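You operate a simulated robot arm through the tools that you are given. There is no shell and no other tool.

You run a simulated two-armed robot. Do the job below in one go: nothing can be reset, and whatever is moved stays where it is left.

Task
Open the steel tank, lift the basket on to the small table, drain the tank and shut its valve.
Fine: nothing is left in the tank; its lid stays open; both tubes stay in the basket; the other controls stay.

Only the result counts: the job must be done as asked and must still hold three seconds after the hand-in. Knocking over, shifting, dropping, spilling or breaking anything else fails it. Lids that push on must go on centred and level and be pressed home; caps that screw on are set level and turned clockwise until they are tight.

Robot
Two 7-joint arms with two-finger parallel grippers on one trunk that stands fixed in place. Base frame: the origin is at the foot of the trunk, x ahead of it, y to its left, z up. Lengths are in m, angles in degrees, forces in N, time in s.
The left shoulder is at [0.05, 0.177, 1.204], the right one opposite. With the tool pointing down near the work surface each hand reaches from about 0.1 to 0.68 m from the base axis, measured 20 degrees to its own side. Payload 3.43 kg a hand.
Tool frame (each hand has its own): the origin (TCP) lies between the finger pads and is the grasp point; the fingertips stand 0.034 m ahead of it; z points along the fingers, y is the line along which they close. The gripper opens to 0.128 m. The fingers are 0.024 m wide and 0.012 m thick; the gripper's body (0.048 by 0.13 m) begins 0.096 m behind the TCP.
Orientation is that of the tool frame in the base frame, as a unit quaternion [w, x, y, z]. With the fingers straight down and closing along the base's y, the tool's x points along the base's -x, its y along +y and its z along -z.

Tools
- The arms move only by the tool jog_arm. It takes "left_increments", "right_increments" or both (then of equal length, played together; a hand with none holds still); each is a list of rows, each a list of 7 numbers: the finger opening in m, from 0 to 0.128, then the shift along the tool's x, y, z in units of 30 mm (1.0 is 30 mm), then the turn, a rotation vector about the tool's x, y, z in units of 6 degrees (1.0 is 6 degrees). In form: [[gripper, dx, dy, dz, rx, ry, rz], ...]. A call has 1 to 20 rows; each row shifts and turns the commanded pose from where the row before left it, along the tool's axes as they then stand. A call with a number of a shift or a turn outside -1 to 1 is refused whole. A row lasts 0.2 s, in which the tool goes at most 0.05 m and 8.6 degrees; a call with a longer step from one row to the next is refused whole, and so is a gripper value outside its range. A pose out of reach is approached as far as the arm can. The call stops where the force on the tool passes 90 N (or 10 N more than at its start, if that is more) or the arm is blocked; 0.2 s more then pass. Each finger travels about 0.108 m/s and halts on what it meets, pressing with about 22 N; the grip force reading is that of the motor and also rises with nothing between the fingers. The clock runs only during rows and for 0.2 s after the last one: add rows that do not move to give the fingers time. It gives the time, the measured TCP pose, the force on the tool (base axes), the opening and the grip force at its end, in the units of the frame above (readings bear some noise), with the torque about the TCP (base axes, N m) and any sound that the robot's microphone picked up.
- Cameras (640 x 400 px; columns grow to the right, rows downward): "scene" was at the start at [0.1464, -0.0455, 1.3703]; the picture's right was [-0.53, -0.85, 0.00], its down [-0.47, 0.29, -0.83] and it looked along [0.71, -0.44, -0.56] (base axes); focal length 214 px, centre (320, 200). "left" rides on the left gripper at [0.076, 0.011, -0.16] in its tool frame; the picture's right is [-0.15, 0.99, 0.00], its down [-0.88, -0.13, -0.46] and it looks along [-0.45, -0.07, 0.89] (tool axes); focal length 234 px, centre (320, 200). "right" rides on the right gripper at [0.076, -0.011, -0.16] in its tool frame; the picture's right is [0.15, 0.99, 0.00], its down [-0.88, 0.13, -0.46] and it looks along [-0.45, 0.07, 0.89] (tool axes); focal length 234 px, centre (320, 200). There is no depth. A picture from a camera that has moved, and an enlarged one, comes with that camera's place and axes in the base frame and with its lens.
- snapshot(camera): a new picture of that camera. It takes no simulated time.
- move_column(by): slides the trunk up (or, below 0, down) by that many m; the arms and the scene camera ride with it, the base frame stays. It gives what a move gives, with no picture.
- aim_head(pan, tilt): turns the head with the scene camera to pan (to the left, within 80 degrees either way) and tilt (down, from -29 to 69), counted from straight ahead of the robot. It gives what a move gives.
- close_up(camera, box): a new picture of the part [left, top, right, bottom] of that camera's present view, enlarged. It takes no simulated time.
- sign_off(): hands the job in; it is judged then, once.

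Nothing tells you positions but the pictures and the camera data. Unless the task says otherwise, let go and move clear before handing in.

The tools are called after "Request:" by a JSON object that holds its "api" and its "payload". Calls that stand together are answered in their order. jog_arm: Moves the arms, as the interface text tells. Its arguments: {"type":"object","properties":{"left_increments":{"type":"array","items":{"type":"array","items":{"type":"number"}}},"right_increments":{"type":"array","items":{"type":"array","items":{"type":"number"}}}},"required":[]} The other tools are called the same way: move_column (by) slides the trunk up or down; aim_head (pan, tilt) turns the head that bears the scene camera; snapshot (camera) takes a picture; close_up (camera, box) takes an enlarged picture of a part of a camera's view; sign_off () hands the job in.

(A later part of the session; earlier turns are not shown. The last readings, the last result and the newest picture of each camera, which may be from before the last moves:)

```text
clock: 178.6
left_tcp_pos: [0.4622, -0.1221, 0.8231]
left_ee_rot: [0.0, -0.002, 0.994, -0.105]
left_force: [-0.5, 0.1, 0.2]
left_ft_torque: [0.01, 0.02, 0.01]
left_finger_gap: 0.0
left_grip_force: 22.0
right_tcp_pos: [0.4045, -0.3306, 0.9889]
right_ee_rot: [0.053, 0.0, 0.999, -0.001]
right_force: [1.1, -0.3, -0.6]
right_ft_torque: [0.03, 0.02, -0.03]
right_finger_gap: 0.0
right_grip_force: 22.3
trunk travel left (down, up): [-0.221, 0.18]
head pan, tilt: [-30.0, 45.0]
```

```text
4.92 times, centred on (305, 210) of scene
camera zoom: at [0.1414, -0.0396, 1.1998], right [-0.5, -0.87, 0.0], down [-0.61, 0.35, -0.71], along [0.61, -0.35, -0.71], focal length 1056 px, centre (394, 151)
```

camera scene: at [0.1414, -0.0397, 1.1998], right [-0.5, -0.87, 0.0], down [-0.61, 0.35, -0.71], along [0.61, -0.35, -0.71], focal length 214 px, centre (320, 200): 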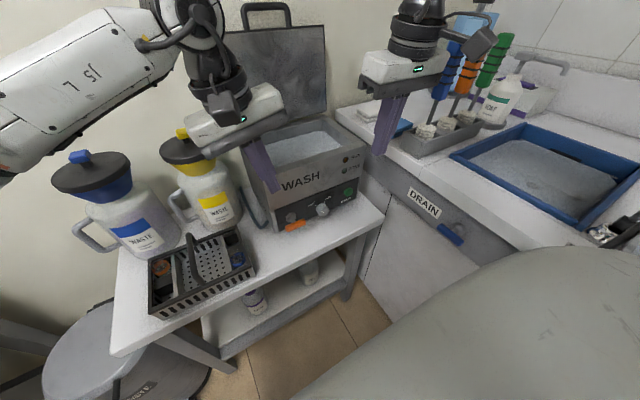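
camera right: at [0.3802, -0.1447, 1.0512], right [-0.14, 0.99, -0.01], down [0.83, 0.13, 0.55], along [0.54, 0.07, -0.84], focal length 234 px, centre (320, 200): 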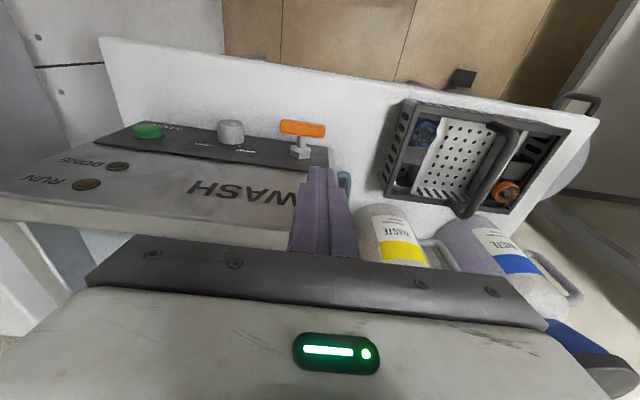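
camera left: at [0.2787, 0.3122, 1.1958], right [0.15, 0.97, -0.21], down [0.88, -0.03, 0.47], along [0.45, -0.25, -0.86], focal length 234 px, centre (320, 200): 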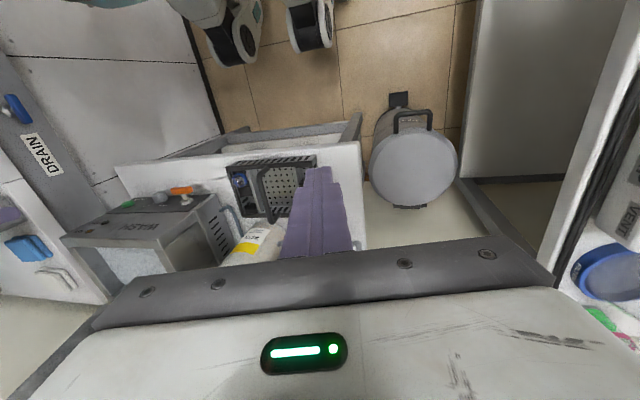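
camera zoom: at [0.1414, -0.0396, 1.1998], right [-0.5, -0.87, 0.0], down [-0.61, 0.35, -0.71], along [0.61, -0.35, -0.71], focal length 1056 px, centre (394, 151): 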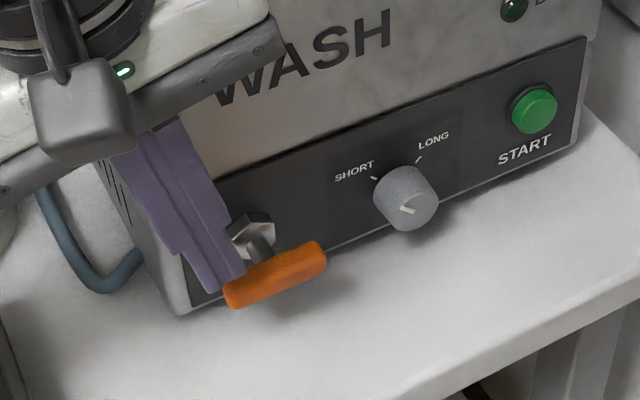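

Request:
{"api": "jog_arm", "payload": {"left_increments": [[0.0, 0, -0.05, 0.4, 0, 0, 0], [0.0, 0, 0, 0.15, 0, 0, 0], [0.0, 0, 0, 0, 0, 0, 0]]}}

Request:
{"api": "jog_arm", "payload": {"left_increments": [[0.0, 0, 0, 0.15, 0, 0, 0], [0.0, 0, 0, 0, 0, 0, 0]]}}

Request:
{"api": "close_up", "payload": {"camera": "scene", "box": [240, 170, 370, 250]}}

```text
clock: 179.4
left_tcp_pos: [0.464, -0.1265, 0.8106]
left_ee_rot: [0.004, -0.002, 0.994, -0.108]
left_force: [-1.0, 9.6, 27.1]
left_ft_torque: [-0.44, -1.1, 0.41]
left_finger_gap: 0.0002
left_grip_force: 22.4
right_tcp_pos: [0.4037, -0.3301, 0.9896]
right_ee_rot: [0.054, 0.0, 0.999, 0.0]
right_force: [-0.6, -0.1, 0.0]
right_ft_torque: [0.0, 0.0, -0.02]
right_finger_gap: 0.0
right_grip_force: 21.8
trunk travel left (down, up): [-0.221, 0.18]
head pan, tilt: [-30.0, 45.0]
```

```text
clock: 180.0
left_tcp_pos: [0.4647, -0.1272, 0.8107]
left_ee_rot: [0.007, -0.002, 0.994, -0.111]
left_force: [-2.1, 22.3, 49.5]
left_ft_torque: [-1.39, -2.17, 0.94]
left_finger_gap: 0.0
left_grip_force: 21.8
right_tcp_pos: [0.4006, -0.3287, 0.9907]
right_ee_rot: [0.054, 0.0, 0.999, -0.002]
right_force: [-0.1, -0.1, -0.2]
right_ft_torque: [-0.04, 0.01, 0.0]
right_finger_gap: 0.0
right_grip_force: 21.5
trunk travel left (down, up): [-0.221, 0.18]
head pan, tilt: [-30.0, 45.0]
```

```text
4.92 times, centred on (305, 210) of scene
camera zoom: at [0.1375, -0.0367, 1.2009], right [-0.5, -0.87, 0.0], down [-0.61, 0.35, -0.71], along [0.62, -0.36, -0.7], focal length 1056 px, centre (394, 151)
```

zoom: 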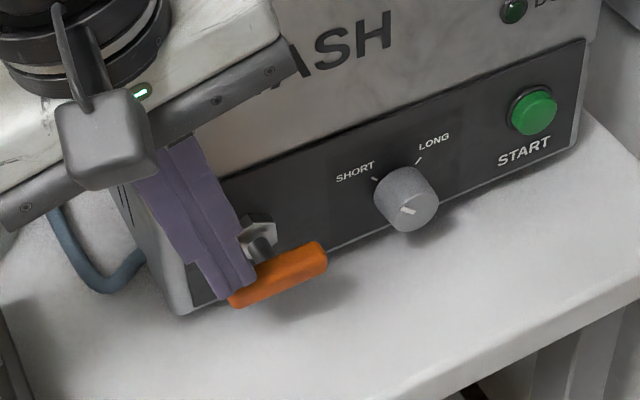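

The force centre is at x 0.504, z 0.92: the left hand's body touched the tank's front rim, not the valve. I'll lift, tilt the left hand 18° so its body leans toward the robot, and try again.

Request:
{"api": "jog_arm", "payload": {"left_increments": [[0.0, 0, 0, -0.4, 0, 0, 0], [0.0, 0.3, 0, -0.8, 0, 0, 0], [0.0, 0.3, 0, 0, 0, -1, 0], [0.0, 0.0, 0, 0, 0, -1, 0], [0.0, 0.0, 0, 0, 0, -1, 0], [0.0, 0, 0, 0, 0, 0, 0]]}}

Request:
{"api": "close_up", "payload": {"camera": "scene", "box": [220, 100, 370, 250]}}

Request:
{"api": "close_up", "payload": {"camera": "left", "box": [220, 50, 420, 210]}}

```text
clock: 181.4
left_tcp_pos: [0.4458, -0.1229, 0.8362]
left_ee_rot: [0.156, -0.017, 0.982, -0.104]
left_force: [-0.2, 0.1, -0.5]
left_ft_torque: [0.01, -0.01, 0.03]
left_finger_gap: 0.0
left_grip_force: 21.9
right_tcp_pos: [0.4051, -0.3305, 0.9895]
right_ee_rot: [0.052, 0.001, 0.999, 0.0]
right_force: [0.3, -0.1, -0.5]
right_ft_torque: [0.02, 0.0, 0.01]
right_finger_gap: 0.0
right_grip_force: 22.1
trunk travel left (down, up): [-0.221, 0.18]
head pan, tilt: [-30.0, 45.0]
```

```text
2.67 times, centred on (295, 175) of scene
camera zoom: at [0.1414, -0.0396, 1.1998], right [-0.5, -0.87, 0.0], down [-0.61, 0.35, -0.71], along [0.61, -0.35, -0.71], focal length 572 px, centre (387, 267)
```

zoom: 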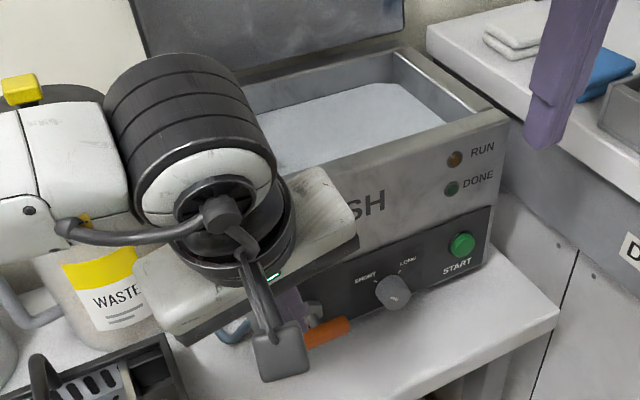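

```text
2.50 times, centred on (320, 130) of left
camera zoom: at [0.3234, -0.084, 0.9593], right [0.14, 0.98, -0.16], down [0.7, 0.02, 0.72], along [0.7, -0.21, -0.68], focal length 585 px, centre (320, 375)
```

zoom: 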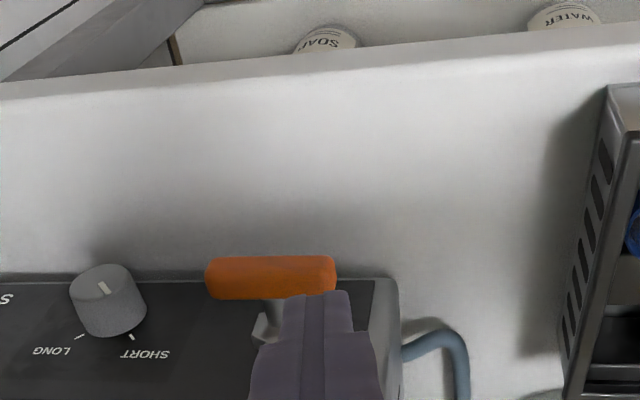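

Request:
{"api": "jog_arm", "payload": {"left_increments": [[0.0, -0.04, 0.06, 0.7, 0, 0, 0], [0.0, 0, 0, 0, 0, 0, 0]]}}

Request:
{"api": "jog_arm", "payload": {"left_increments": [[0.0, 0.06, 0.04, 0.186, 0, 0, 0], [0.0, 0, 0, 0, 0, 0, 0]]}}

Request:
{"api": "jog_arm", "payload": {"left_increments": [[0.0, 0.04, 0.028, 0.124, 0, 0, 0], [0.0, 0, 0, 0, 0, 0, 0]]}}

Request:
{"api": "close_up", "payload": {"camera": "left", "box": [220, 50, 420, 210]}}

```text
clock: 182.0
left_tcp_pos: [0.4527, -0.1235, 0.8168]
left_ee_rot: [0.156, -0.016, 0.982, -0.104]
left_force: [0.1, -0.1, -0.1]
left_ft_torque: [0.02, -0.02, -0.02]
left_finger_gap: 0.0
left_grip_force: 21.6
right_tcp_pos: [0.4054, -0.3307, 0.9883]
right_ee_rot: [0.052, 0.001, 0.999, 0.0]
right_force: [1.2, -0.7, 0.9]
right_ft_torque: [-0.01, 0.02, -0.02]
right_finger_gap: 0.0
right_grip_force: 21.8
trunk travel left (down, up): [-0.221, 0.18]
head pan, tilt: [-30.0, 45.0]
```

```text
clock: 182.6
left_tcp_pos: [0.4544, -0.1246, 0.8117]
left_ee_rot: [0.155, -0.017, 0.982, -0.104]
left_force: [-0.2, 0.3, 0.1]
left_ft_torque: [-0.03, 0.0, 0.0]
left_finger_gap: 0.0001
left_grip_force: 22.5
right_tcp_pos: [0.4039, -0.3301, 0.9885]
right_ee_rot: [0.053, 0.001, 0.999, -0.001]
right_force: [0.4, 0.4, 0.3]
right_ft_torque: [0.0, 0.01, 0.03]
right_finger_gap: 0.0001
right_grip_force: 22.2
trunk travel left (down, up): [-0.221, 0.18]
head pan, tilt: [-30.0, 45.0]
```

```text
clock: 183.2
left_tcp_pos: [0.4534, -0.1233, 0.8066]
left_ee_rot: [0.156, -0.018, 0.982, -0.103]
left_force: [0.0, 0.1, 0.2]
left_ft_torque: [-0.03, 0.02, -0.01]
left_finger_gap: 0.0
left_grip_force: 21.6
right_tcp_pos: [0.4045, -0.3299, 0.9892]
right_ee_rot: [0.052, 0.001, 0.999, 0.0]
right_force: [0.0, -0.1, -0.4]
right_ft_torque: [0.02, 0.01, -0.01]
right_finger_gap: 0.0003
right_grip_force: 22.2
trunk travel left (down, up): [-0.221, 0.18]
head pan, tilt: [-30.0, 45.0]
```

```text
2.50 times, centred on (320, 130) of left
camera zoom: at [0.3316, -0.0863, 0.9303], right [0.14, 0.98, -0.16], down [0.7, 0.02, 0.72], along [0.7, -0.21, -0.68], focal length 585 px, centre (320, 375)
```

zoom: 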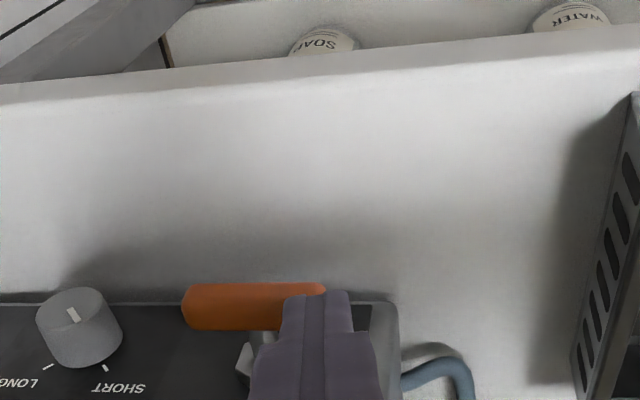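

Request:
{"api": "jog_arm", "payload": {"left_increments": [[0.0, 0.04, 0.0, 0.124, 0, 0, 0], [0.0, 0, 0, 0, 0, 0, 0]]}}

Request:
{"api": "jog_arm", "payload": {"left_increments": [[0.0, 0.04, 0.0, 0.124, 0, 0, 0], [0.0, 0, 0, 0, 0, 0, 0]]}}

Request:
{"api": "close_up", "payload": {"camera": "left", "box": [220, 50, 420, 210]}}

Request:
{"api": "close_up", "payload": {"camera": "right", "box": [320, 60, 620, 240]}}

```text
clock: 183.8
left_tcp_pos: [0.4542, -0.1261, 0.8036]
left_ee_rot: [0.156, -0.018, 0.982, -0.103]
left_force: [-1.3, 1.5, 0.6]
left_ft_torque: [0.01, 0.01, 0.02]
left_finger_gap: 0.0
left_grip_force: 21.9
right_tcp_pos: [0.4051, -0.331, 0.9888]
right_ee_rot: [0.052, 0.0, 0.999, 0.0]
right_force: [-0.7, 0.0, 0.7]
right_ft_torque: [-0.01, -0.01, 0.0]
right_finger_gap: 0.0
right_grip_force: 21.7
trunk travel left (down, up): [-0.221, 0.18]
head pan, tilt: [-30.0, 45.0]
```

```text
clock: 184.4
left_tcp_pos: [0.4533, -0.1255, 0.7995]
left_ee_rot: [0.156, -0.018, 0.982, -0.104]
left_force: [-4.1, 4.8, 2.3]
left_ft_torque: [0.1, 0.08, -0.02]
left_finger_gap: 0.0
left_grip_force: 21.8
right_tcp_pos: [0.4048, -0.3306, 0.989]
right_ee_rot: [0.053, 0.001, 0.999, 0.0]
right_force: [-0.7, 0.7, -0.2]
right_ft_torque: [-0.01, -0.01, 0.02]
right_finger_gap: 0.0
right_grip_force: 22.2
trunk travel left (down, up): [-0.221, 0.18]
head pan, tilt: [-30.0, 45.0]
```

```text
2.50 times, centred on (320, 130) of left
camera zoom: at [0.3323, -0.0882, 0.9231], right [0.14, 0.98, -0.16], down [0.7, 0.02, 0.72], along [0.7, -0.21, -0.68], focal length 585 px, centre (320, 375)
```

zoom: 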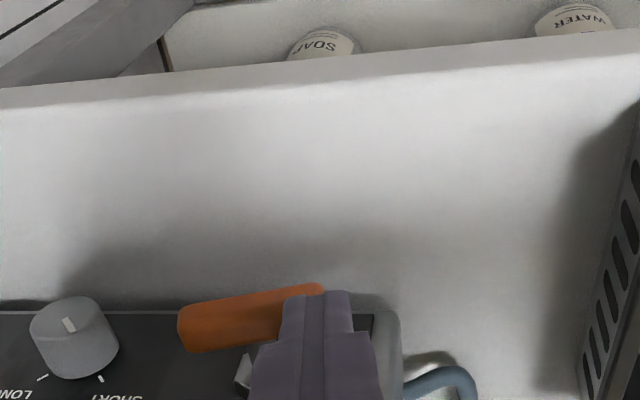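

```text
2.13 times, centred on (470, 150) of right
camera zoom: at [0.3117, -0.3407, 1.1394], right [-0.14, 0.99, -0.02], down [0.83, 0.13, 0.55], along [0.54, 0.07, -0.84], focal length 500 px, centre (0, 307)
```

zoom: 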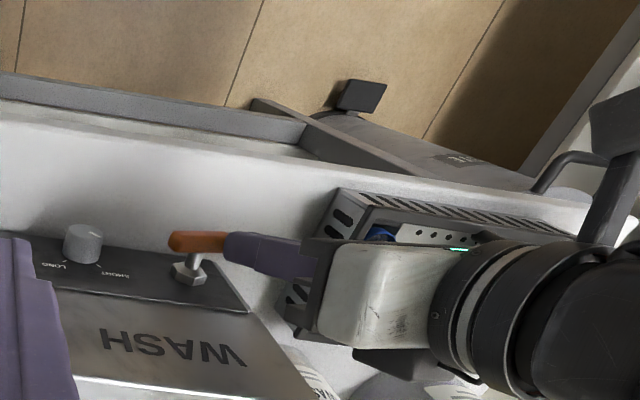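

The valve is turning: the right end rises while I push the left end down, with only a few newtons. I'll follow the arc.

Request:
{"api": "jog_arm", "payload": {"left_increments": [[0.0, 0.068, 0.082, 0.21, 0, 0, 0], [0.0, 0, 0, 0, 0, 0, 0]]}}

Request:
{"api": "jog_arm", "payload": {"left_increments": [[0.0, 0.071, 0.049, 0.217, 0, 0, 0], [0.0, 0, 0, 0, 0, 0, 0]]}}

Request:
{"api": "close_up", "payload": {"camera": "left", "box": [220, 50, 420, 210]}}

Request:
{"api": "close_up", "payload": {"camera": "right", "box": [320, 110, 480, 240]}}

```text
clock: 185.0
left_tcp_pos: [0.4549, -0.1236, 0.7932]
left_ee_rot: [0.156, -0.017, 0.982, -0.104]
left_force: [-0.2, 0.0, -0.1]
left_ft_torque: [0.03, 0.0, 0.01]
left_finger_gap: 0.0001
left_grip_force: 22.4
right_tcp_pos: [0.4054, -0.3303, 0.9886]
right_ee_rot: [0.052, 0.002, 0.999, 0.0]
right_force: [0.2, -0.4, 0.1]
right_ft_torque: [-0.05, 0.0, -0.01]
right_finger_gap: 0.0
right_grip_force: 22.0
trunk travel left (down, up): [-0.221, 0.18]
head pan, tilt: [-30.0, 45.0]
```

```text
clock: 185.6
left_tcp_pos: [0.4544, -0.1255, 0.7863]
left_ee_rot: [0.156, -0.018, 0.982, -0.104]
left_force: [-0.4, 0.3, 0.7]
left_ft_torque: [-0.02, -0.02, 0.02]
left_finger_gap: 0.0
left_grip_force: 21.5
right_tcp_pos: [0.4052, -0.3299, 0.9892]
right_ee_rot: [0.052, 0.001, 0.999, 0.0]
right_force: [-0.3, -0.4, 0.7]
right_ft_torque: [-0.01, -0.02, -0.01]
right_finger_gap: 0.0
right_grip_force: 22.2
trunk travel left (down, up): [-0.221, 0.18]
head pan, tilt: [-30.0, 45.0]
```

```text
2.50 times, centred on (320, 130) of left
camera zoom: at [0.3324, -0.0878, 0.9091], right [0.14, 0.98, -0.16], down [0.7, 0.02, 0.72], along [0.7, -0.21, -0.68], focal length 585 px, centre (320, 375)
```

zoom: 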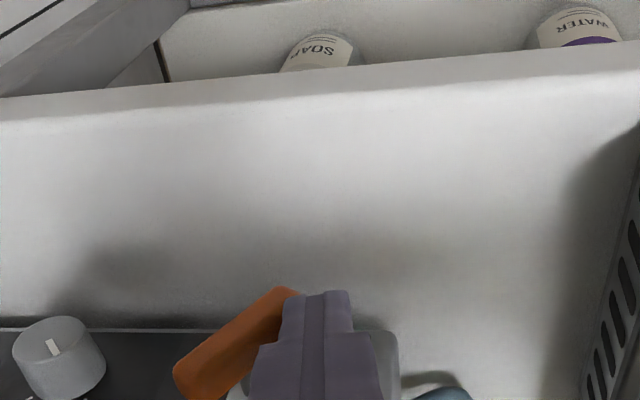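

```text
3.08 times, centred on (400, 175) of right
camera zoom: at [0.312, -0.341, 1.1391], right [-0.14, 0.99, -0.01], down [0.83, 0.13, 0.55], along [0.54, 0.07, -0.84], focal length 720 px, centre (74, 277)
```

zoom: 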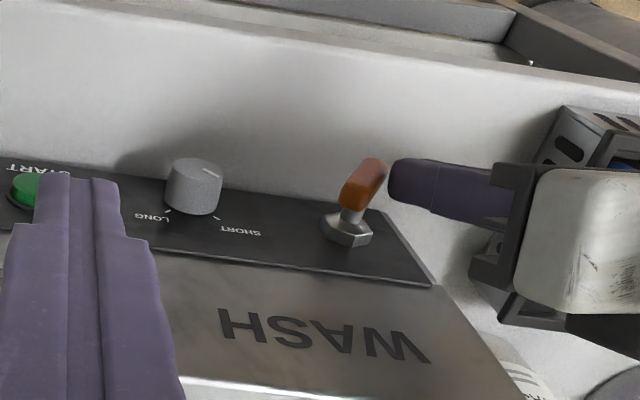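

Request:
{"api": "jog_arm", "payload": {"left_increments": [[0.0, 0.065, -0.023, 0.199, 0, 0, 0], [0.0, 0, 0, 0, 0, 0, 0]]}}

Request:
{"api": "jog_arm", "payload": {"left_increments": [[0.0, 0.027, -0.1, 0.06, 0, 0, 0], [0.0, 0, 0, 0, 0, 0, 0]]}}

Request:
{"api": "jog_arm", "payload": {"left_increments": [[0.0, 0.01, -0.12, 0.02, 0, 0, 0], [0.0, 0, 0, 0, 0, 0, 0]]}}

Request:
{"api": "close_up", "payload": {"camera": "left", "box": [220, 50, 420, 210]}}

Request:
{"api": "close_up", "payload": {"camera": "right", "box": [320, 110, 480, 240]}}

Request:
{"api": "close_up", "payload": {"camera": "scene", "box": [220, 100, 370, 250]}}

```text
clock: 186.2
left_tcp_pos: [0.4527, -0.1265, 0.7798]
left_ee_rot: [0.155, -0.018, 0.982, -0.103]
left_force: [-0.9, 0.4, 0.5]
left_ft_torque: [0.04, -0.02, 0.03]
left_finger_gap: 0.0
left_grip_force: 22.3
right_tcp_pos: [0.4052, -0.3296, 0.9892]
right_ee_rot: [0.052, 0.001, 0.999, -0.001]
right_force: [0.0, -0.7, -0.1]
right_ft_torque: [0.0, 0.01, 0.02]
right_finger_gap: 0.0
right_grip_force: 22.2
trunk travel left (down, up): [-0.221, 0.18]
head pan, tilt: [-30.0, 45.0]
```

```text
clock: 186.8
left_tcp_pos: [0.453, -0.1307, 0.7795]
left_ee_rot: [0.156, -0.017, 0.982, -0.104]
left_force: [-0.8, 2.5, -0.8]
left_ft_torque: [0.06, 0.02, 0.01]
left_finger_gap: 0.0002
left_grip_force: 22.3
right_tcp_pos: [0.4052, -0.3308, 0.9892]
right_ee_rot: [0.052, 0.001, 0.999, 0.0]
right_force: [0.6, 0.6, -0.2]
right_ft_torque: [0.01, -0.01, 0.0]
right_finger_gap: 0.0001
right_grip_force: 21.5
trunk travel left (down, up): [-0.221, 0.18]
head pan, tilt: [-30.0, 45.0]
```

```text
clock: 187.4
left_tcp_pos: [0.4537, -0.1322, 0.7775]
left_ee_rot: [0.155, -0.017, 0.982, -0.103]
left_force: [-2.6, 8.7, 0.0]
left_ft_torque: [0.29, 0.1, 0.0]
left_finger_gap: 0.0
left_grip_force: 22.3
right_tcp_pos: [0.4051, -0.3305, 0.9894]
right_ee_rot: [0.053, 0.001, 0.999, 0.0]
right_force: [0.4, 0.3, -0.7]
right_ft_torque: [0.0, 0.01, -0.01]
right_finger_gap: 0.0003
right_grip_force: 22.1
trunk travel left (down, up): [-0.221, 0.18]
head pan, tilt: [-30.0, 45.0]
```

```text
2.50 times, centred on (320, 130) of left
camera zoom: at [0.3325, -0.096, 0.9014], right [0.14, 0.98, -0.16], down [0.7, 0.02, 0.72], along [0.7, -0.21, -0.68], focal length 585 px, centre (320, 375)
```

zoom: 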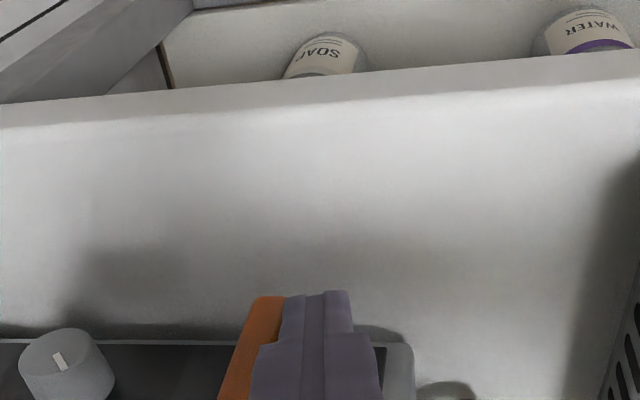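

```text
3.08 times, centred on (400, 175) of right
camera zoom: at [0.3119, -0.3405, 1.1394], right [-0.14, 0.99, -0.02], down [0.83, 0.13, 0.55], along [0.54, 0.07, -0.84], focal length 720 px, centre (74, 277)
```

zoom: 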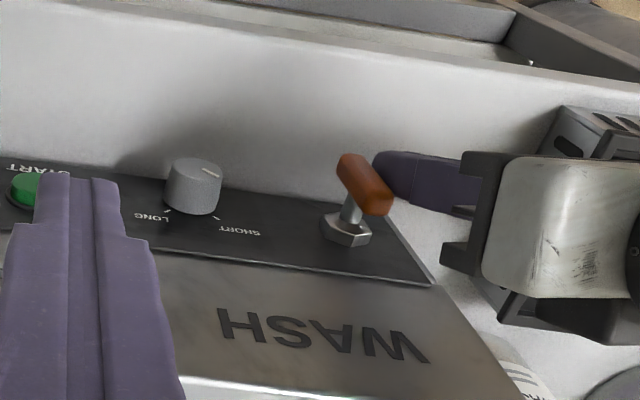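

```text
2.67 times, centred on (295, 175) of scene
camera zoom: at [0.1412, -0.039, 1.1999], right [-0.5, -0.87, 0.0], down [-0.61, 0.35, -0.71], along [0.61, -0.35, -0.71], focal length 572 px, centre (387, 267)
```

zoom: 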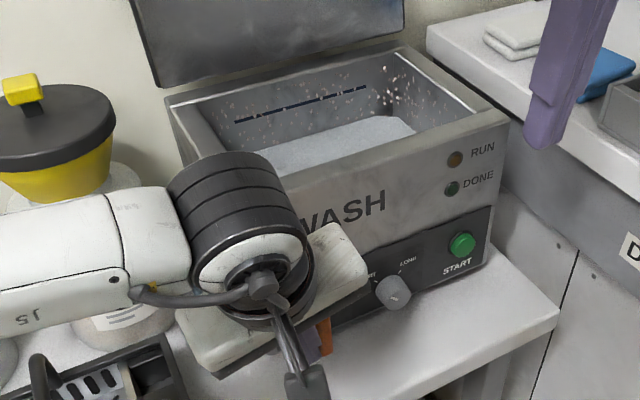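

The water level is dropping, so the valve is open. I'll take the finger off slightly and wait for the tank to drain.

Request:
{"api": "jog_arm", "payload": {"left_increments": [[0.0, 0, 0.2, -0.04, 0, 0, 0], [0.0, 0, 0, 0, 0, 0, 0], [0.0, 0, 0, 0, 0, 0, 0], [0.0, 0, 0, 0, 0, 0, 0], [0.0, 0, 0, 0, 0, 0, 0], [0.0, 0, 0, 0, 0, 0, 0], [0.0, 0, 0, 0, 0, 0, 0], [0.0, 0, 0, 0, 0, 0, 0], [0.0, 0, 0, 0, 0, 0, 0], [0.0, 0, 0, 0, 0, 0, 0], [0.0, 0, 0, 0, 0, 0, 0], [0.0, 0, 0, 0, 0, 0, 0], [0.0, 0, 0, 0, 0, 0, 0], [0.0, 0, 0, 0, 0, 0, 0], [0.0, 0, 0, 0, 0, 0, 0], [0.0, 0, 0, 0, 0, 0, 0], [0.0, 0, 0, 0, 0, 0, 0], [0.0, 0, 0, 0, 0, 0, 0], [0.0, 0, 0, 0, 0, 0, 0], [0.0, 0, 0, 0, 0, 0, 0]]}}

Request:
{"api": "close_up", "payload": {"camera": "scene", "box": [220, 100, 370, 250]}}

Request:
{"api": "close_up", "payload": {"camera": "right", "box": [250, 90, 480, 290]}}

```text
clock: 191.6
left_tcp_pos: [0.4539, -0.1269, 0.7783]
left_ee_rot: [0.156, -0.018, 0.982, -0.104]
left_force: [0.1, 0.0, 0.5]
left_ft_torque: [0.0, -0.03, -0.04]
left_finger_gap: 0.0001
left_grip_force: 21.5
right_tcp_pos: [0.405, -0.331, 0.9881]
right_ee_rot: [0.052, 0.001, 0.999, -0.001]
right_force: [0.1, -0.1, -1.4]
right_ft_torque: [-0.01, 0.03, -0.03]
right_finger_gap: 0.0
right_grip_force: 22.2
trunk travel left (down, up): [-0.221, 0.18]
head pan, tilt: [-30.0, 45.0]
```

```text
2.67 times, centred on (295, 175) of scene
camera zoom: at [0.1414, -0.0396, 1.1998], right [-0.5, -0.87, 0.0], down [-0.61, 0.35, -0.71], along [0.61, -0.35, -0.71], focal length 572 px, centre (387, 267)
```

zoom: 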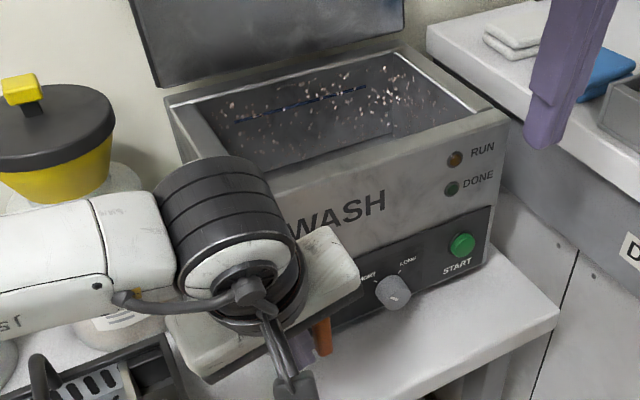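

```text
2.00 times, centred on (365, 190) of right
camera zoom: at [0.3121, -0.341, 1.1391], right [-0.14, 0.99, -0.01], down [0.83, 0.13, 0.55], along [0.54, 0.07, -0.84], focal length 468 px, centre (230, 220)
```

zoom: 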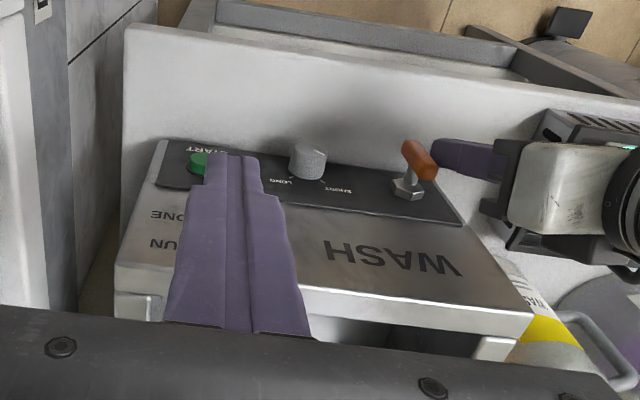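

Request:
{"api": "jog_arm", "payload": {"right_increments": [[0.0, 0, 0, -0.8, 0, 0, 0], [0.0, 0, 0, -0.8, 0, 0, 0], [0.0, -0.35, 0.3, -0.8, 0, 0, 0], [0.0, -0.35, 0.3, -0.8, 0, 0, 0], [0.0, -0.35, 0.4, -0.8, 0, 0, 0], [0.0, -0.35, 0.4, -0.8, 0, 0, 0], [0.0, -0.35, 0.4, -0.75, 0, 0, 0], [0.0, 0, 0, 0, 0, 0, 0], [0.0, 0, 0, 0, 0, 0, 0], [0.0, 0, 0, 0, 0, 0, 0], [0.0, 0, 0, 0, 0, 0, 0], [0.0, 0, 0, 0, 0, 0, 0], [0.0, 0, 0, 0, 0, 0, 0], [0.0, 0, 0, 0, 0, 0, 0], [0.0, 0, 0, 0, 0, 0, 0], [0.0, 0, 0, 0, 0, 0, 0], [0.0, 0, 0, 0, 0, 0, 0], [0.0, 0, 0, 0, 0, 0, 0]]}}

Request:
{"api": "snapshot", "payload": {"camera": "right"}}

Request:
{"api": "close_up", "payload": {"camera": "right", "box": [240, 40, 440, 220]}}

```text
clock: 195.4
left_tcp_pos: [0.4544, -0.1274, 0.7779]
left_ee_rot: [0.156, -0.017, 0.982, -0.104]
left_force: [-0.4, 0.3, 0.4]
left_ft_torque: [0.02, -0.03, -0.03]
left_finger_gap: 0.0001
left_grip_force: 22.0
right_tcp_pos: [0.4406, -0.2748, 1.1616]
right_ee_rot: [0.053, 0.001, 0.999, 0.0]
right_force: [0.3, -0.1, -0.1]
right_ft_torque: [0.01, 0.0, -0.02]
right_finger_gap: 0.0
right_grip_force: 22.5
trunk travel left (down, up): [-0.221, 0.18]
head pan, tilt: [-30.0, 45.0]
```

```text
taken
camera right: at [0.3483, -0.2859, 1.3117], right [-0.14, 0.99, -0.01], down [0.83, 0.13, 0.55], along [0.54, 0.07, -0.84], focal length 234 px, centre (320, 200)
```

right: 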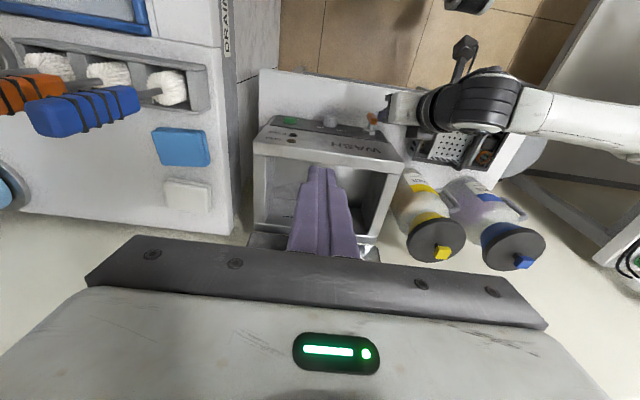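

```text
2.22 times, centred on (340, 130) of right
camera zoom: at [0.3483, -0.2859, 1.3117], right [-0.14, 0.99, -0.01], down [0.83, 0.13, 0.55], along [0.54, 0.07, -0.84], focal length 520 px, centre (276, 356)
```

zoom: 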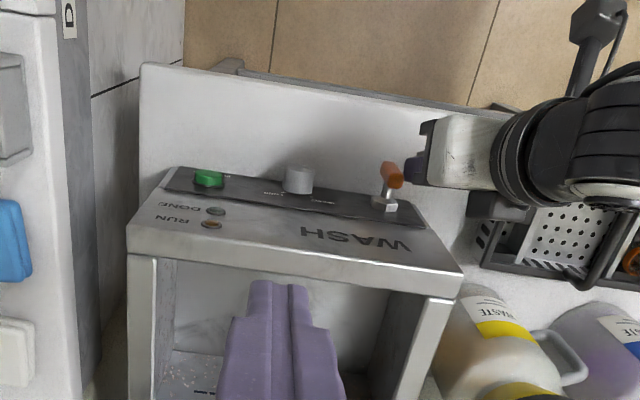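

Request:
{"api": "jog_arm", "payload": {"right_increments": [[0.06, 0.3, 0, 0, 0, 0, 0], [0.128, 0.3, 0, 0, 0, 0, 0], [0.128, 0, 0, 0, 0, 0, 0], [0.128, 0, 0, 0, 0, 0, 0], [0.128, 0, 0, 0, 0, 0, 0]]}}

Request:
{"api": "close_up", "payload": {"camera": "right", "box": [230, 100, 430, 250]}}

Request:
{"api": "close_up", "payload": {"camera": "scene", "box": [250, 110, 370, 200]}}

```text
clock: 196.6
left_tcp_pos: [0.4527, -0.1272, 0.7783]
left_ee_rot: [0.156, -0.017, 0.982, -0.104]
left_force: [0.0, 0.5, 0.4]
left_ft_torque: [0.0, -0.01, 0.0]
left_finger_gap: 0.0003
left_grip_force: 21.3
right_tcp_pos: [0.4231, -0.2769, 1.1584]
right_ee_rot: [0.052, 0.001, 0.999, 0.002]
right_force: [-0.6, -0.5, -0.2]
right_ft_torque: [0.01, -0.03, -0.01]
right_finger_gap: 0.1279
right_grip_force: 0.0
trunk travel left (down, up): [-0.221, 0.18]
head pan, tilt: [-30.0, 45.0]
```

```text
2.67 times, centred on (330, 175) of right
camera zoom: at [0.3301, -0.2867, 1.3096], right [-0.14, 0.99, -0.01], down [0.83, 0.13, 0.55], along [0.54, 0.07, -0.84], focal length 624 px, centre (293, 267)
```

zoom: 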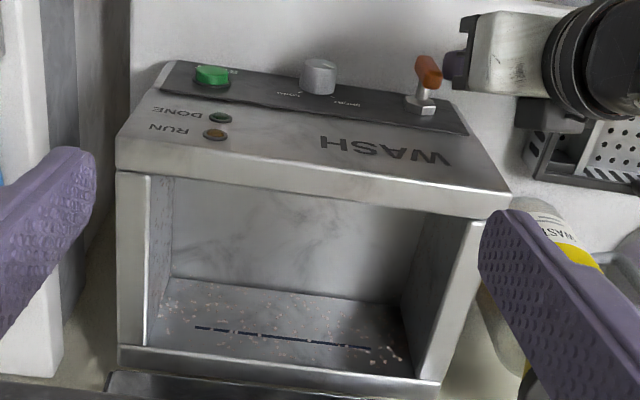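

```text
4.44 times, centred on (310, 155) of scene
camera zoom: at [0.1414, -0.0396, 1.1998], right [-0.5, -0.87, 0.0], down [-0.61, 0.35, -0.71], along [0.61, -0.35, -0.71], focal length 953 px, centre (364, 400)
```

zoom: 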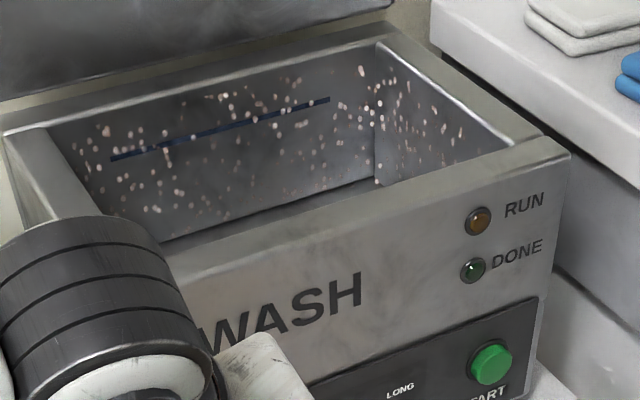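

Request:
{"api": "close_up", "payload": {"camera": "right", "box": [275, 135, 395, 215]}}

Request:
{"api": "jog_arm", "payload": {"left_increments": [[0.0, 0, 0, 0, 0, 0, 0], [0.0, 0, 0, 0, 0, 0, 0], [0.0, 0, 0, 0, 0, 0, 0], [0.0, 0, 0, 0, 0, 0, 0], [0.0, 0, 0, 0, 0, 0, 0], [0.0, 0, 0, 0, 0, 0, 0], [0.0, 0, 0, 0, 0, 0, 0], [0.0, 0, 0, 0, 0, 0, 0], [0.0, 0, 0, 0, 0, 0, 0], [0.0, 0, 0, 0, 0, 0, 0], [0.0, 0, 0, 0, 0, 0, 0], [0.0, 0, 0, 0, 0, 0, 0], [0.0, 0, 0, 0, 0, 0, 0], [0.0, 0, 0, 0, 0, 0, 0], [0.0, 0, 0, 0, 0, 0, 0], [0.0, 0, 0, 0, 0, 0, 0], [0.0, 0, 0, 0, 0, 0, 0], [0.0, 0, 0, 0, 0, 0, 0], [0.0, 0, 0, 0, 0, 0, 0], [0.0, 0, 0, 0, 0, 0, 0]]}}

Request:
{"api": "close_up", "payload": {"camera": "right", "box": [275, 135, 395, 215]}}

```text
5.00 times, centred on (335, 175) of right
camera zoom: at [0.3301, -0.2867, 1.3096], right [-0.14, 0.99, -0.01], down [0.83, 0.13, 0.55], along [0.54, 0.07, -0.84], focal length 1171 px, centre (245, 325)
```

zoom: 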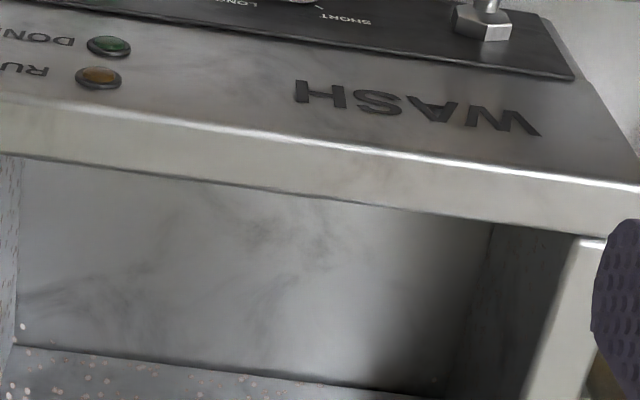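

```text
clock: 200.8
left_tcp_pos: [0.4526, -0.1268, 0.7787]
left_ee_rot: [0.157, -0.017, 0.982, -0.104]
left_force: [-0.6, 0.3, -0.5]
left_ft_torque: [0.01, 0.01, -0.03]
left_finger_gap: 0.0
left_grip_force: 22.1
right_tcp_pos: [0.422, -0.2763, 1.16]
right_ee_rot: [0.053, 0.001, 0.999, 0.001]
right_force: [-0.2, -0.1, 0.1]
right_ft_torque: [-0.02, 0.02, 0.01]
right_finger_gap: 0.1283
right_grip_force: 0.0
trunk travel left (down, up): [-0.221, 0.18]
head pan, tilt: [-30.0, 45.0]
```

```text
5.00 times, centred on (335, 175) of right
camera zoom: at [0.3302, -0.2866, 1.3096], right [-0.14, 0.99, -0.01], down [0.83, 0.13, 0.55], along [0.54, 0.07, -0.84], focal length 1171 px, centre (245, 325)
```

zoom: 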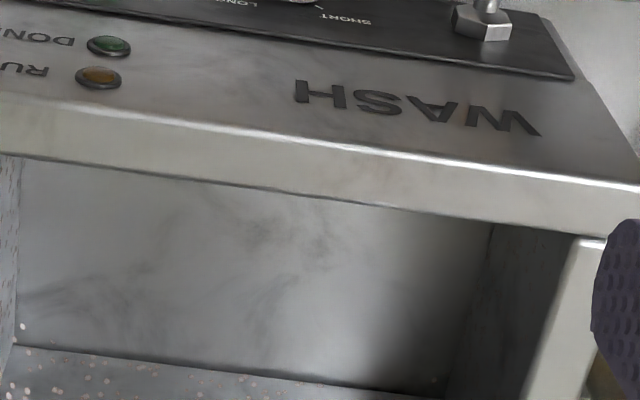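

The floor of the tank is bare metal now and no longer changing, so it is drained. To shut the valve I'll push the top of the upright handle to the right (clockwise) with the left finger: first I raise that finger beside the handle's upper half.

Request:
{"api": "jog_arm", "payload": {"left_increments": [[0.0, 0, 0.13, 0, 0, 0, 0], [0.0, -0.227, -0.157, -0.697, 0, 0, 0], [0.0, -0.227, -0.157, -0.697, 0, 0, 0], [0.0, 0, 0, 0, 0, 0, 0]]}}

Request:
{"api": "close_up", "payload": {"camera": "left", "box": [220, 50, 420, 210]}}

Request:
{"api": "close_up", "payload": {"camera": "right", "box": [320, 100, 420, 180]}}

```text
clock: 201.8
left_tcp_pos: [0.453, -0.1226, 0.8223]
left_ee_rot: [0.156, -0.017, 0.982, -0.104]
left_force: [1.1, -0.6, -0.1]
left_ft_torque: [-0.01, -0.01, -0.01]
left_finger_gap: 0.0003
left_grip_force: 22.0
right_tcp_pos: [0.4222, -0.2768, 1.1589]
right_ee_rot: [0.052, 0.001, 0.999, 0.001]
right_force: [-0.5, 0.0, 0.0]
right_ft_torque: [-0.01, -0.03, 0.0]
right_finger_gap: 0.128
right_grip_force: 0.0
trunk travel left (down, up): [-0.221, 0.18]
head pan, tilt: [-30.0, 45.0]
```

```text
2.50 times, centred on (320, 130) of left
camera zoom: at [0.3306, -0.0857, 0.9454], right [0.14, 0.98, -0.16], down [0.7, 0.02, 0.72], along [0.7, -0.21, -0.68], focal length 585 px, centre (320, 375)
```

zoom: 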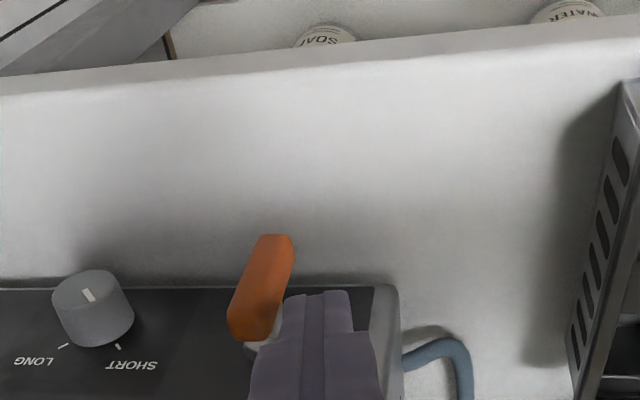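

```text
5.00 times, centred on (370, 140) of right
camera zoom: at [0.3302, -0.2866, 1.3096], right [-0.14, 0.99, -0.01], down [0.83, 0.13, 0.55], along [0.54, 0.07, -0.84], focal length 1171 px, centre (70, 500)
```

zoom: 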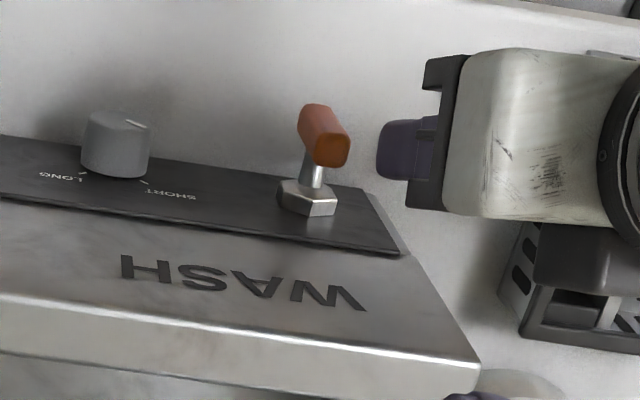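

Request:
{"api": "jog_arm", "payload": {"left_increments": [[0.0, 0.011, -0.163, 0.033, 0, 0, 0], [0.0, 0.011, -0.163, 0.033, 0, 0, 0], [0.0, 0, 0, 0, 0, 0, 0]]}}

Request:
{"api": "jog_arm", "payload": {"left_increments": [[0.0, 0.011, -0.163, 0.033, 0, 0, 0], [0.0, 0, 0, 0, 0, 0, 0]]}}

Request:
{"api": "close_up", "payload": {"camera": "left", "box": [220, 50, 420, 210]}}

Request:
{"api": "close_up", "payload": {"camera": "right", "box": [320, 100, 420, 180]}}

```text
clock: 202.6
left_tcp_pos: [0.4528, -0.1333, 0.8219]
left_ee_rot: [0.156, -0.017, 0.982, -0.104]
left_force: [-1.0, 1.1, 0.3]
left_ft_torque: [0.01, 0.07, 0.02]
left_finger_gap: 0.0003
left_grip_force: 22.6
right_tcp_pos: [0.4237, -0.2757, 1.159]
right_ee_rot: [0.052, 0.001, 0.999, -0.001]
right_force: [1.2, -0.1, 0.4]
right_ft_torque: [0.0, 0.02, -0.02]
right_finger_gap: 0.128
right_grip_force: 0.1
trunk travel left (down, up): [-0.221, 0.18]
head pan, tilt: [-30.0, 45.0]
```

```text
clock: 203.2
left_tcp_pos: [0.4528, -0.139, 0.8228]
left_ee_rot: [0.156, -0.016, 0.982, -0.104]
left_force: [-0.3, -0.7, 1.0]
left_ft_torque: [0.04, 0.04, 0.02]
left_finger_gap: 0.0
left_grip_force: 22.3
right_tcp_pos: [0.4231, -0.2759, 1.1594]
right_ee_rot: [0.053, 0.001, 0.999, -0.001]
right_force: [0.3, 0.1, -0.2]
right_ft_torque: [-0.02, 0.01, -0.03]
right_finger_gap: 0.1279
right_grip_force: 0.0
trunk travel left (down, up): [-0.221, 0.18]
head pan, tilt: [-30.0, 45.0]
```

```text
2.50 times, centred on (320, 130) of left
camera zoom: at [0.3311, -0.1014, 0.9447], right [0.14, 0.98, -0.16], down [0.7, 0.02, 0.72], along [0.7, -0.21, -0.68], focal length 585 px, centre (320, 375)
```

zoom: 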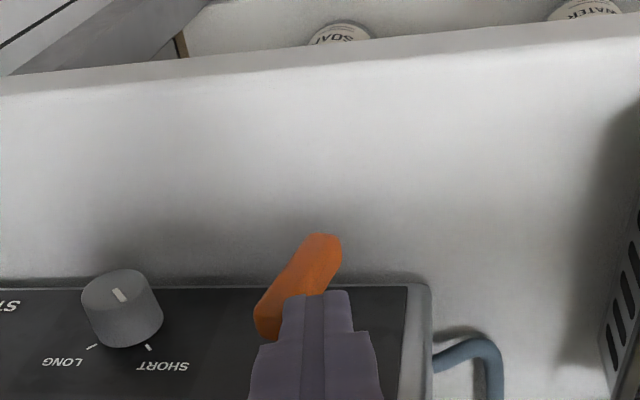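

```text
5.00 times, centred on (370, 140) of right
camera zoom: at [0.3302, -0.2866, 1.3096], right [-0.14, 0.99, -0.01], down [0.83, 0.13, 0.55], along [0.54, 0.07, -0.84], focal length 1171 px, centre (70, 500)
```

zoom: 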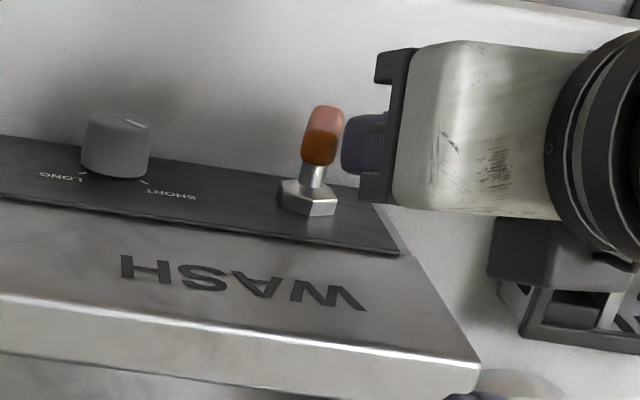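

Request:
{"api": "jog_arm", "payload": {"left_increments": [[0.0, 0.013, -0.196, 0.04, 0, 0, 0], [0.0, 0, 0, 0, 0, 0, 0]]}}

Request:
{"api": "jog_arm", "payload": {"left_increments": [[0.0, 0.043, -0.175, 0.133, 0, 0, 0], [0.0, 0, 0, 0, 0, 0, 0]]}}

Request:
{"api": "close_up", "payload": {"camera": "left", "box": [220, 50, 420, 210]}}

Request:
{"api": "close_up", "payload": {"camera": "right", "box": [320, 100, 420, 180]}}

```text
clock: 203.8
left_tcp_pos: [0.453, -0.1454, 0.82]
left_ee_rot: [0.156, -0.018, 0.982, -0.104]
left_force: [0.5, 0.1, 0.3]
left_ft_torque: [-0.01, -0.03, -0.02]
left_finger_gap: 0.0001
left_grip_force: 21.8
right_tcp_pos: [0.4233, -0.276, 1.1588]
right_ee_rot: [0.052, 0.001, 0.999, 0.0]
right_force: [0.6, -0.6, -0.1]
right_ft_torque: [0.01, 0.01, 0.01]
right_finger_gap: 0.1279
right_grip_force: 0.1
trunk travel left (down, up): [-0.221, 0.18]
head pan, tilt: [-30.0, 45.0]
```

```text
clock: 204.4
left_tcp_pos: [0.4532, -0.151, 0.8183]
left_ee_rot: [0.156, -0.018, 0.982, -0.104]
left_force: [0.3, 1.0, 0.0]
left_ft_torque: [0.01, 0.03, 0.01]
left_finger_gap: 0.0001
left_grip_force: 21.5
right_tcp_pos: [0.4219, -0.2764, 1.159]
right_ee_rot: [0.052, 0.001, 0.999, 0.0]
right_force: [0.2, -0.2, 0.0]
right_ft_torque: [0.0, -0.02, 0.0]
right_finger_gap: 0.1281
right_grip_force: 0.1
trunk travel left (down, up): [-0.221, 0.18]
head pan, tilt: [-30.0, 45.0]
```

```text
2.50 times, centred on (320, 130) of left
camera zoom: at [0.332, -0.1131, 0.9415], right [0.14, 0.98, -0.16], down [0.7, 0.02, 0.72], along [0.7, -0.21, -0.68], focal length 585 px, centre (320, 375)
```

zoom: 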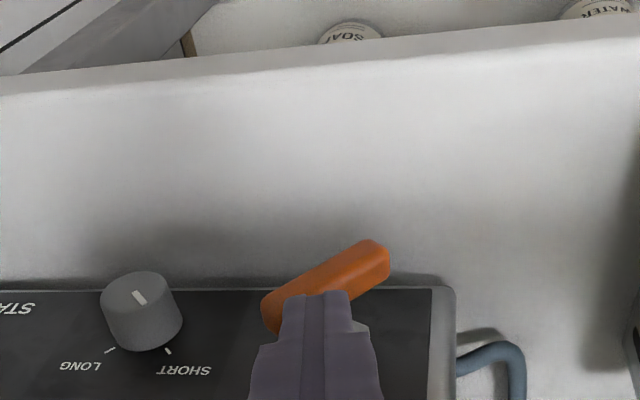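

```text
5.00 times, centred on (370, 140) of right
camera zoom: at [0.3302, -0.2866, 1.3096], right [-0.14, 0.99, -0.01], down [0.83, 0.13, 0.55], along [0.54, 0.07, -0.84], focal length 1171 px, centre (70, 500)
```

zoom: 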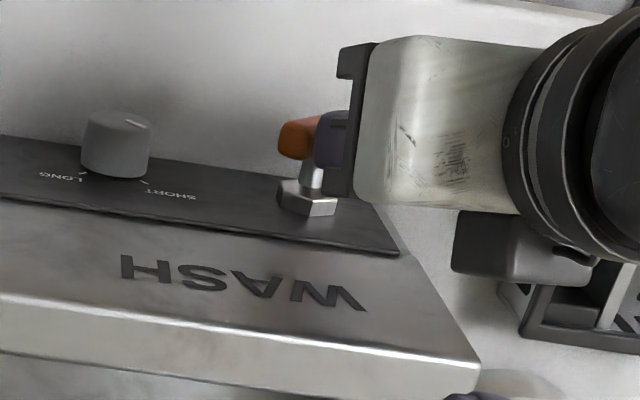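

Request:
{"api": "jog_arm", "payload": {"left_increments": [[0.0, 0.035, -0.214, 0.108, 0, 0, 0], [0.0, 0, 0, 0, 0, 0, 0]]}}

Request:
{"api": "jog_arm", "payload": {"left_increments": [[0.0, 0.048, -0.24, 0.12, 0, 0, 0], [0.0, 0, 0, 0, 0, 0, 0]]}}

Request:
{"api": "close_up", "payload": {"camera": "left", "box": [220, 50, 420, 210]}}

Request:
{"api": "close_up", "payload": {"camera": "right", "box": [320, 100, 420, 180]}}

```text
clock: 205.0
left_tcp_pos: [0.4542, -0.1571, 0.8175]
left_ee_rot: [0.156, -0.017, 0.982, -0.104]
left_force: [0.2, 1.1, 0.2]
left_ft_torque: [0.04, -0.01, 0.02]
left_finger_gap: 0.0
left_grip_force: 21.6
right_tcp_pos: [0.423, -0.2765, 1.1585]
right_ee_rot: [0.053, 0.001, 0.999, 0.001]
right_force: [0.2, 0.2, -0.6]
right_ft_torque: [0.01, -0.02, -0.01]
right_finger_gap: 0.128
right_grip_force: 0.1
trunk travel left (down, up): [-0.221, 0.18]
head pan, tilt: [-30.0, 45.0]
```

```text
clock: 205.6
left_tcp_pos: [0.4534, -0.1662, 0.8138]
left_ee_rot: [0.156, -0.018, 0.982, -0.104]
left_force: [0.9, 0.4, -0.3]
left_ft_torque: [0.01, 0.0, 0.04]
left_finger_gap: 0.0
left_grip_force: 22.3
right_tcp_pos: [0.4232, -0.2758, 1.1575]
right_ee_rot: [0.052, 0.0, 0.999, 0.001]
right_force: [0.5, -0.2, -0.6]
right_ft_torque: [-0.01, 0.03, -0.01]
right_finger_gap: 0.1277
right_grip_force: 0.0
trunk travel left (down, up): [-0.221, 0.18]
head pan, tilt: [-30.0, 45.0]
```

```text
2.50 times, centred on (320, 130) of left
camera zoom: at [0.3321, -0.128, 0.937], right [0.14, 0.98, -0.16], down [0.7, 0.02, 0.72], along [0.7, -0.21, -0.68], focal length 585 px, centre (320, 375)
```

zoom: 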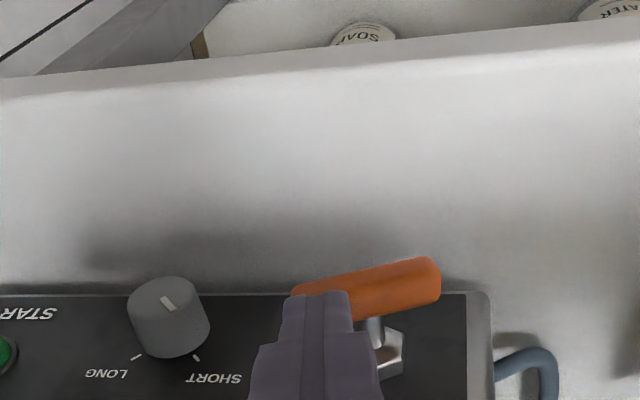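

```text
5.00 times, centred on (370, 140) of right
camera zoom: at [0.3302, -0.2866, 1.3096], right [-0.14, 0.99, -0.01], down [0.83, 0.13, 0.55], along [0.54, 0.07, -0.84], focal length 1171 px, centre (70, 500)
```

zoom: 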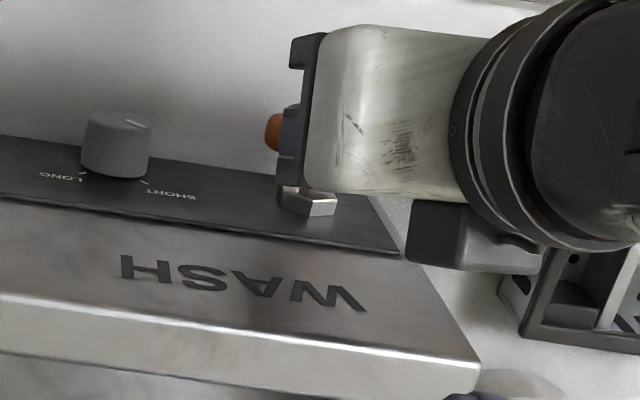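

Request:
{"api": "jog_arm", "payload": {"left_increments": [[0.0, 0.013, -0.196, 0.04, 0, 0, 0], [0.0, 0, 0, 0, 0, 0, 0]]}}

Request:
{"api": "jog_arm", "payload": {"left_increments": [[0.0, 0.04, 0.028, 0.124, 0, 0, 0], [0.0, 0, 0, 0, 0, 0, 0]]}}

Request:
{"api": "jog_arm", "payload": {"left_increments": [[0.0, 0.03, 0.02, 0.093, 0, 0, 0], [0.0, 0, 0, 0, 0, 0, 0]]}}

Request:
{"api": "close_up", "payload": {"camera": "left", "box": [220, 50, 420, 210]}}

```text
clock: 206.2
left_tcp_pos: [0.4535, -0.1709, 0.8151]
left_ee_rot: [0.156, -0.017, 0.982, -0.104]
left_force: [-0.9, 0.4, 0.6]
left_ft_torque: [-0.02, -0.02, -0.02]
left_finger_gap: 0.0
left_grip_force: 21.5
right_tcp_pos: [0.422, -0.2754, 1.1591]
right_ee_rot: [0.052, 0.0, 0.999, 0.0]
right_force: [-0.2, 0.5, 0.8]
right_ft_torque: [0.04, 0.0, 0.0]
right_finger_gap: 0.1279
right_grip_force: 0.2
trunk travel left (down, up): [-0.221, 0.18]
head pan, tilt: [-30.0, 45.0]
```

```text
clock: 206.8
left_tcp_pos: [0.453, -0.173, 0.811]
left_ee_rot: [0.156, -0.018, 0.982, -0.104]
left_force: [0.1, -0.4, 1.2]
left_ft_torque: [-0.02, 0.0, 0.01]
left_finger_gap: 0.0
left_grip_force: 21.9
right_tcp_pos: [0.4229, -0.2756, 1.1592]
right_ee_rot: [0.052, 0.0, 0.999, 0.0]
right_force: [-0.1, 0.1, 0.6]
right_ft_torque: [-0.02, -0.01, 0.05]
right_finger_gap: 0.1279
right_grip_force: 0.0
trunk travel left (down, up): [-0.221, 0.18]
head pan, tilt: [-30.0, 45.0]
```

```text
clock: 207.4
left_tcp_pos: [0.4534, -0.1731, 0.8093]
left_ee_rot: [0.156, -0.017, 0.982, -0.105]
left_force: [-0.3, -3.8, 4.7]
left_ft_torque: [-0.11, -0.03, -0.05]
left_finger_gap: 0.0
left_grip_force: 22.1
right_tcp_pos: [0.4225, -0.2767, 1.1594]
right_ee_rot: [0.054, 0.001, 0.999, 0.0]
right_force: [-0.1, -0.2, -0.8]
right_ft_torque: [-0.04, -0.01, 0.0]
right_finger_gap: 0.1283
right_grip_force: 0.0
trunk travel left (down, up): [-0.221, 0.18]
head pan, tilt: [-30.0, 45.0]
```

```text
2.50 times, centred on (320, 130) of left
camera zoom: at [0.3314, -0.1356, 0.9313], right [0.14, 0.98, -0.16], down [0.7, 0.02, 0.72], along [0.7, -0.21, -0.68], focal length 585 px, centre (320, 375)
```

zoom: 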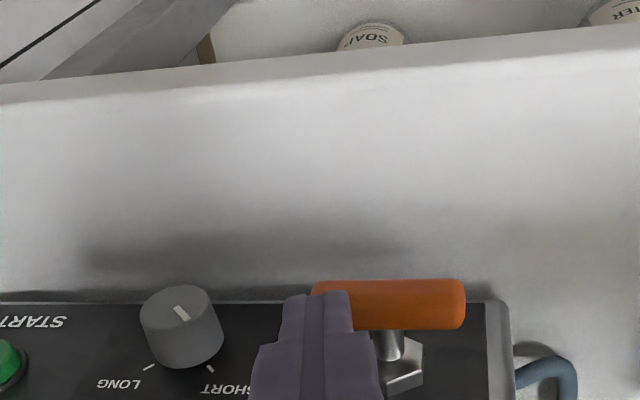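

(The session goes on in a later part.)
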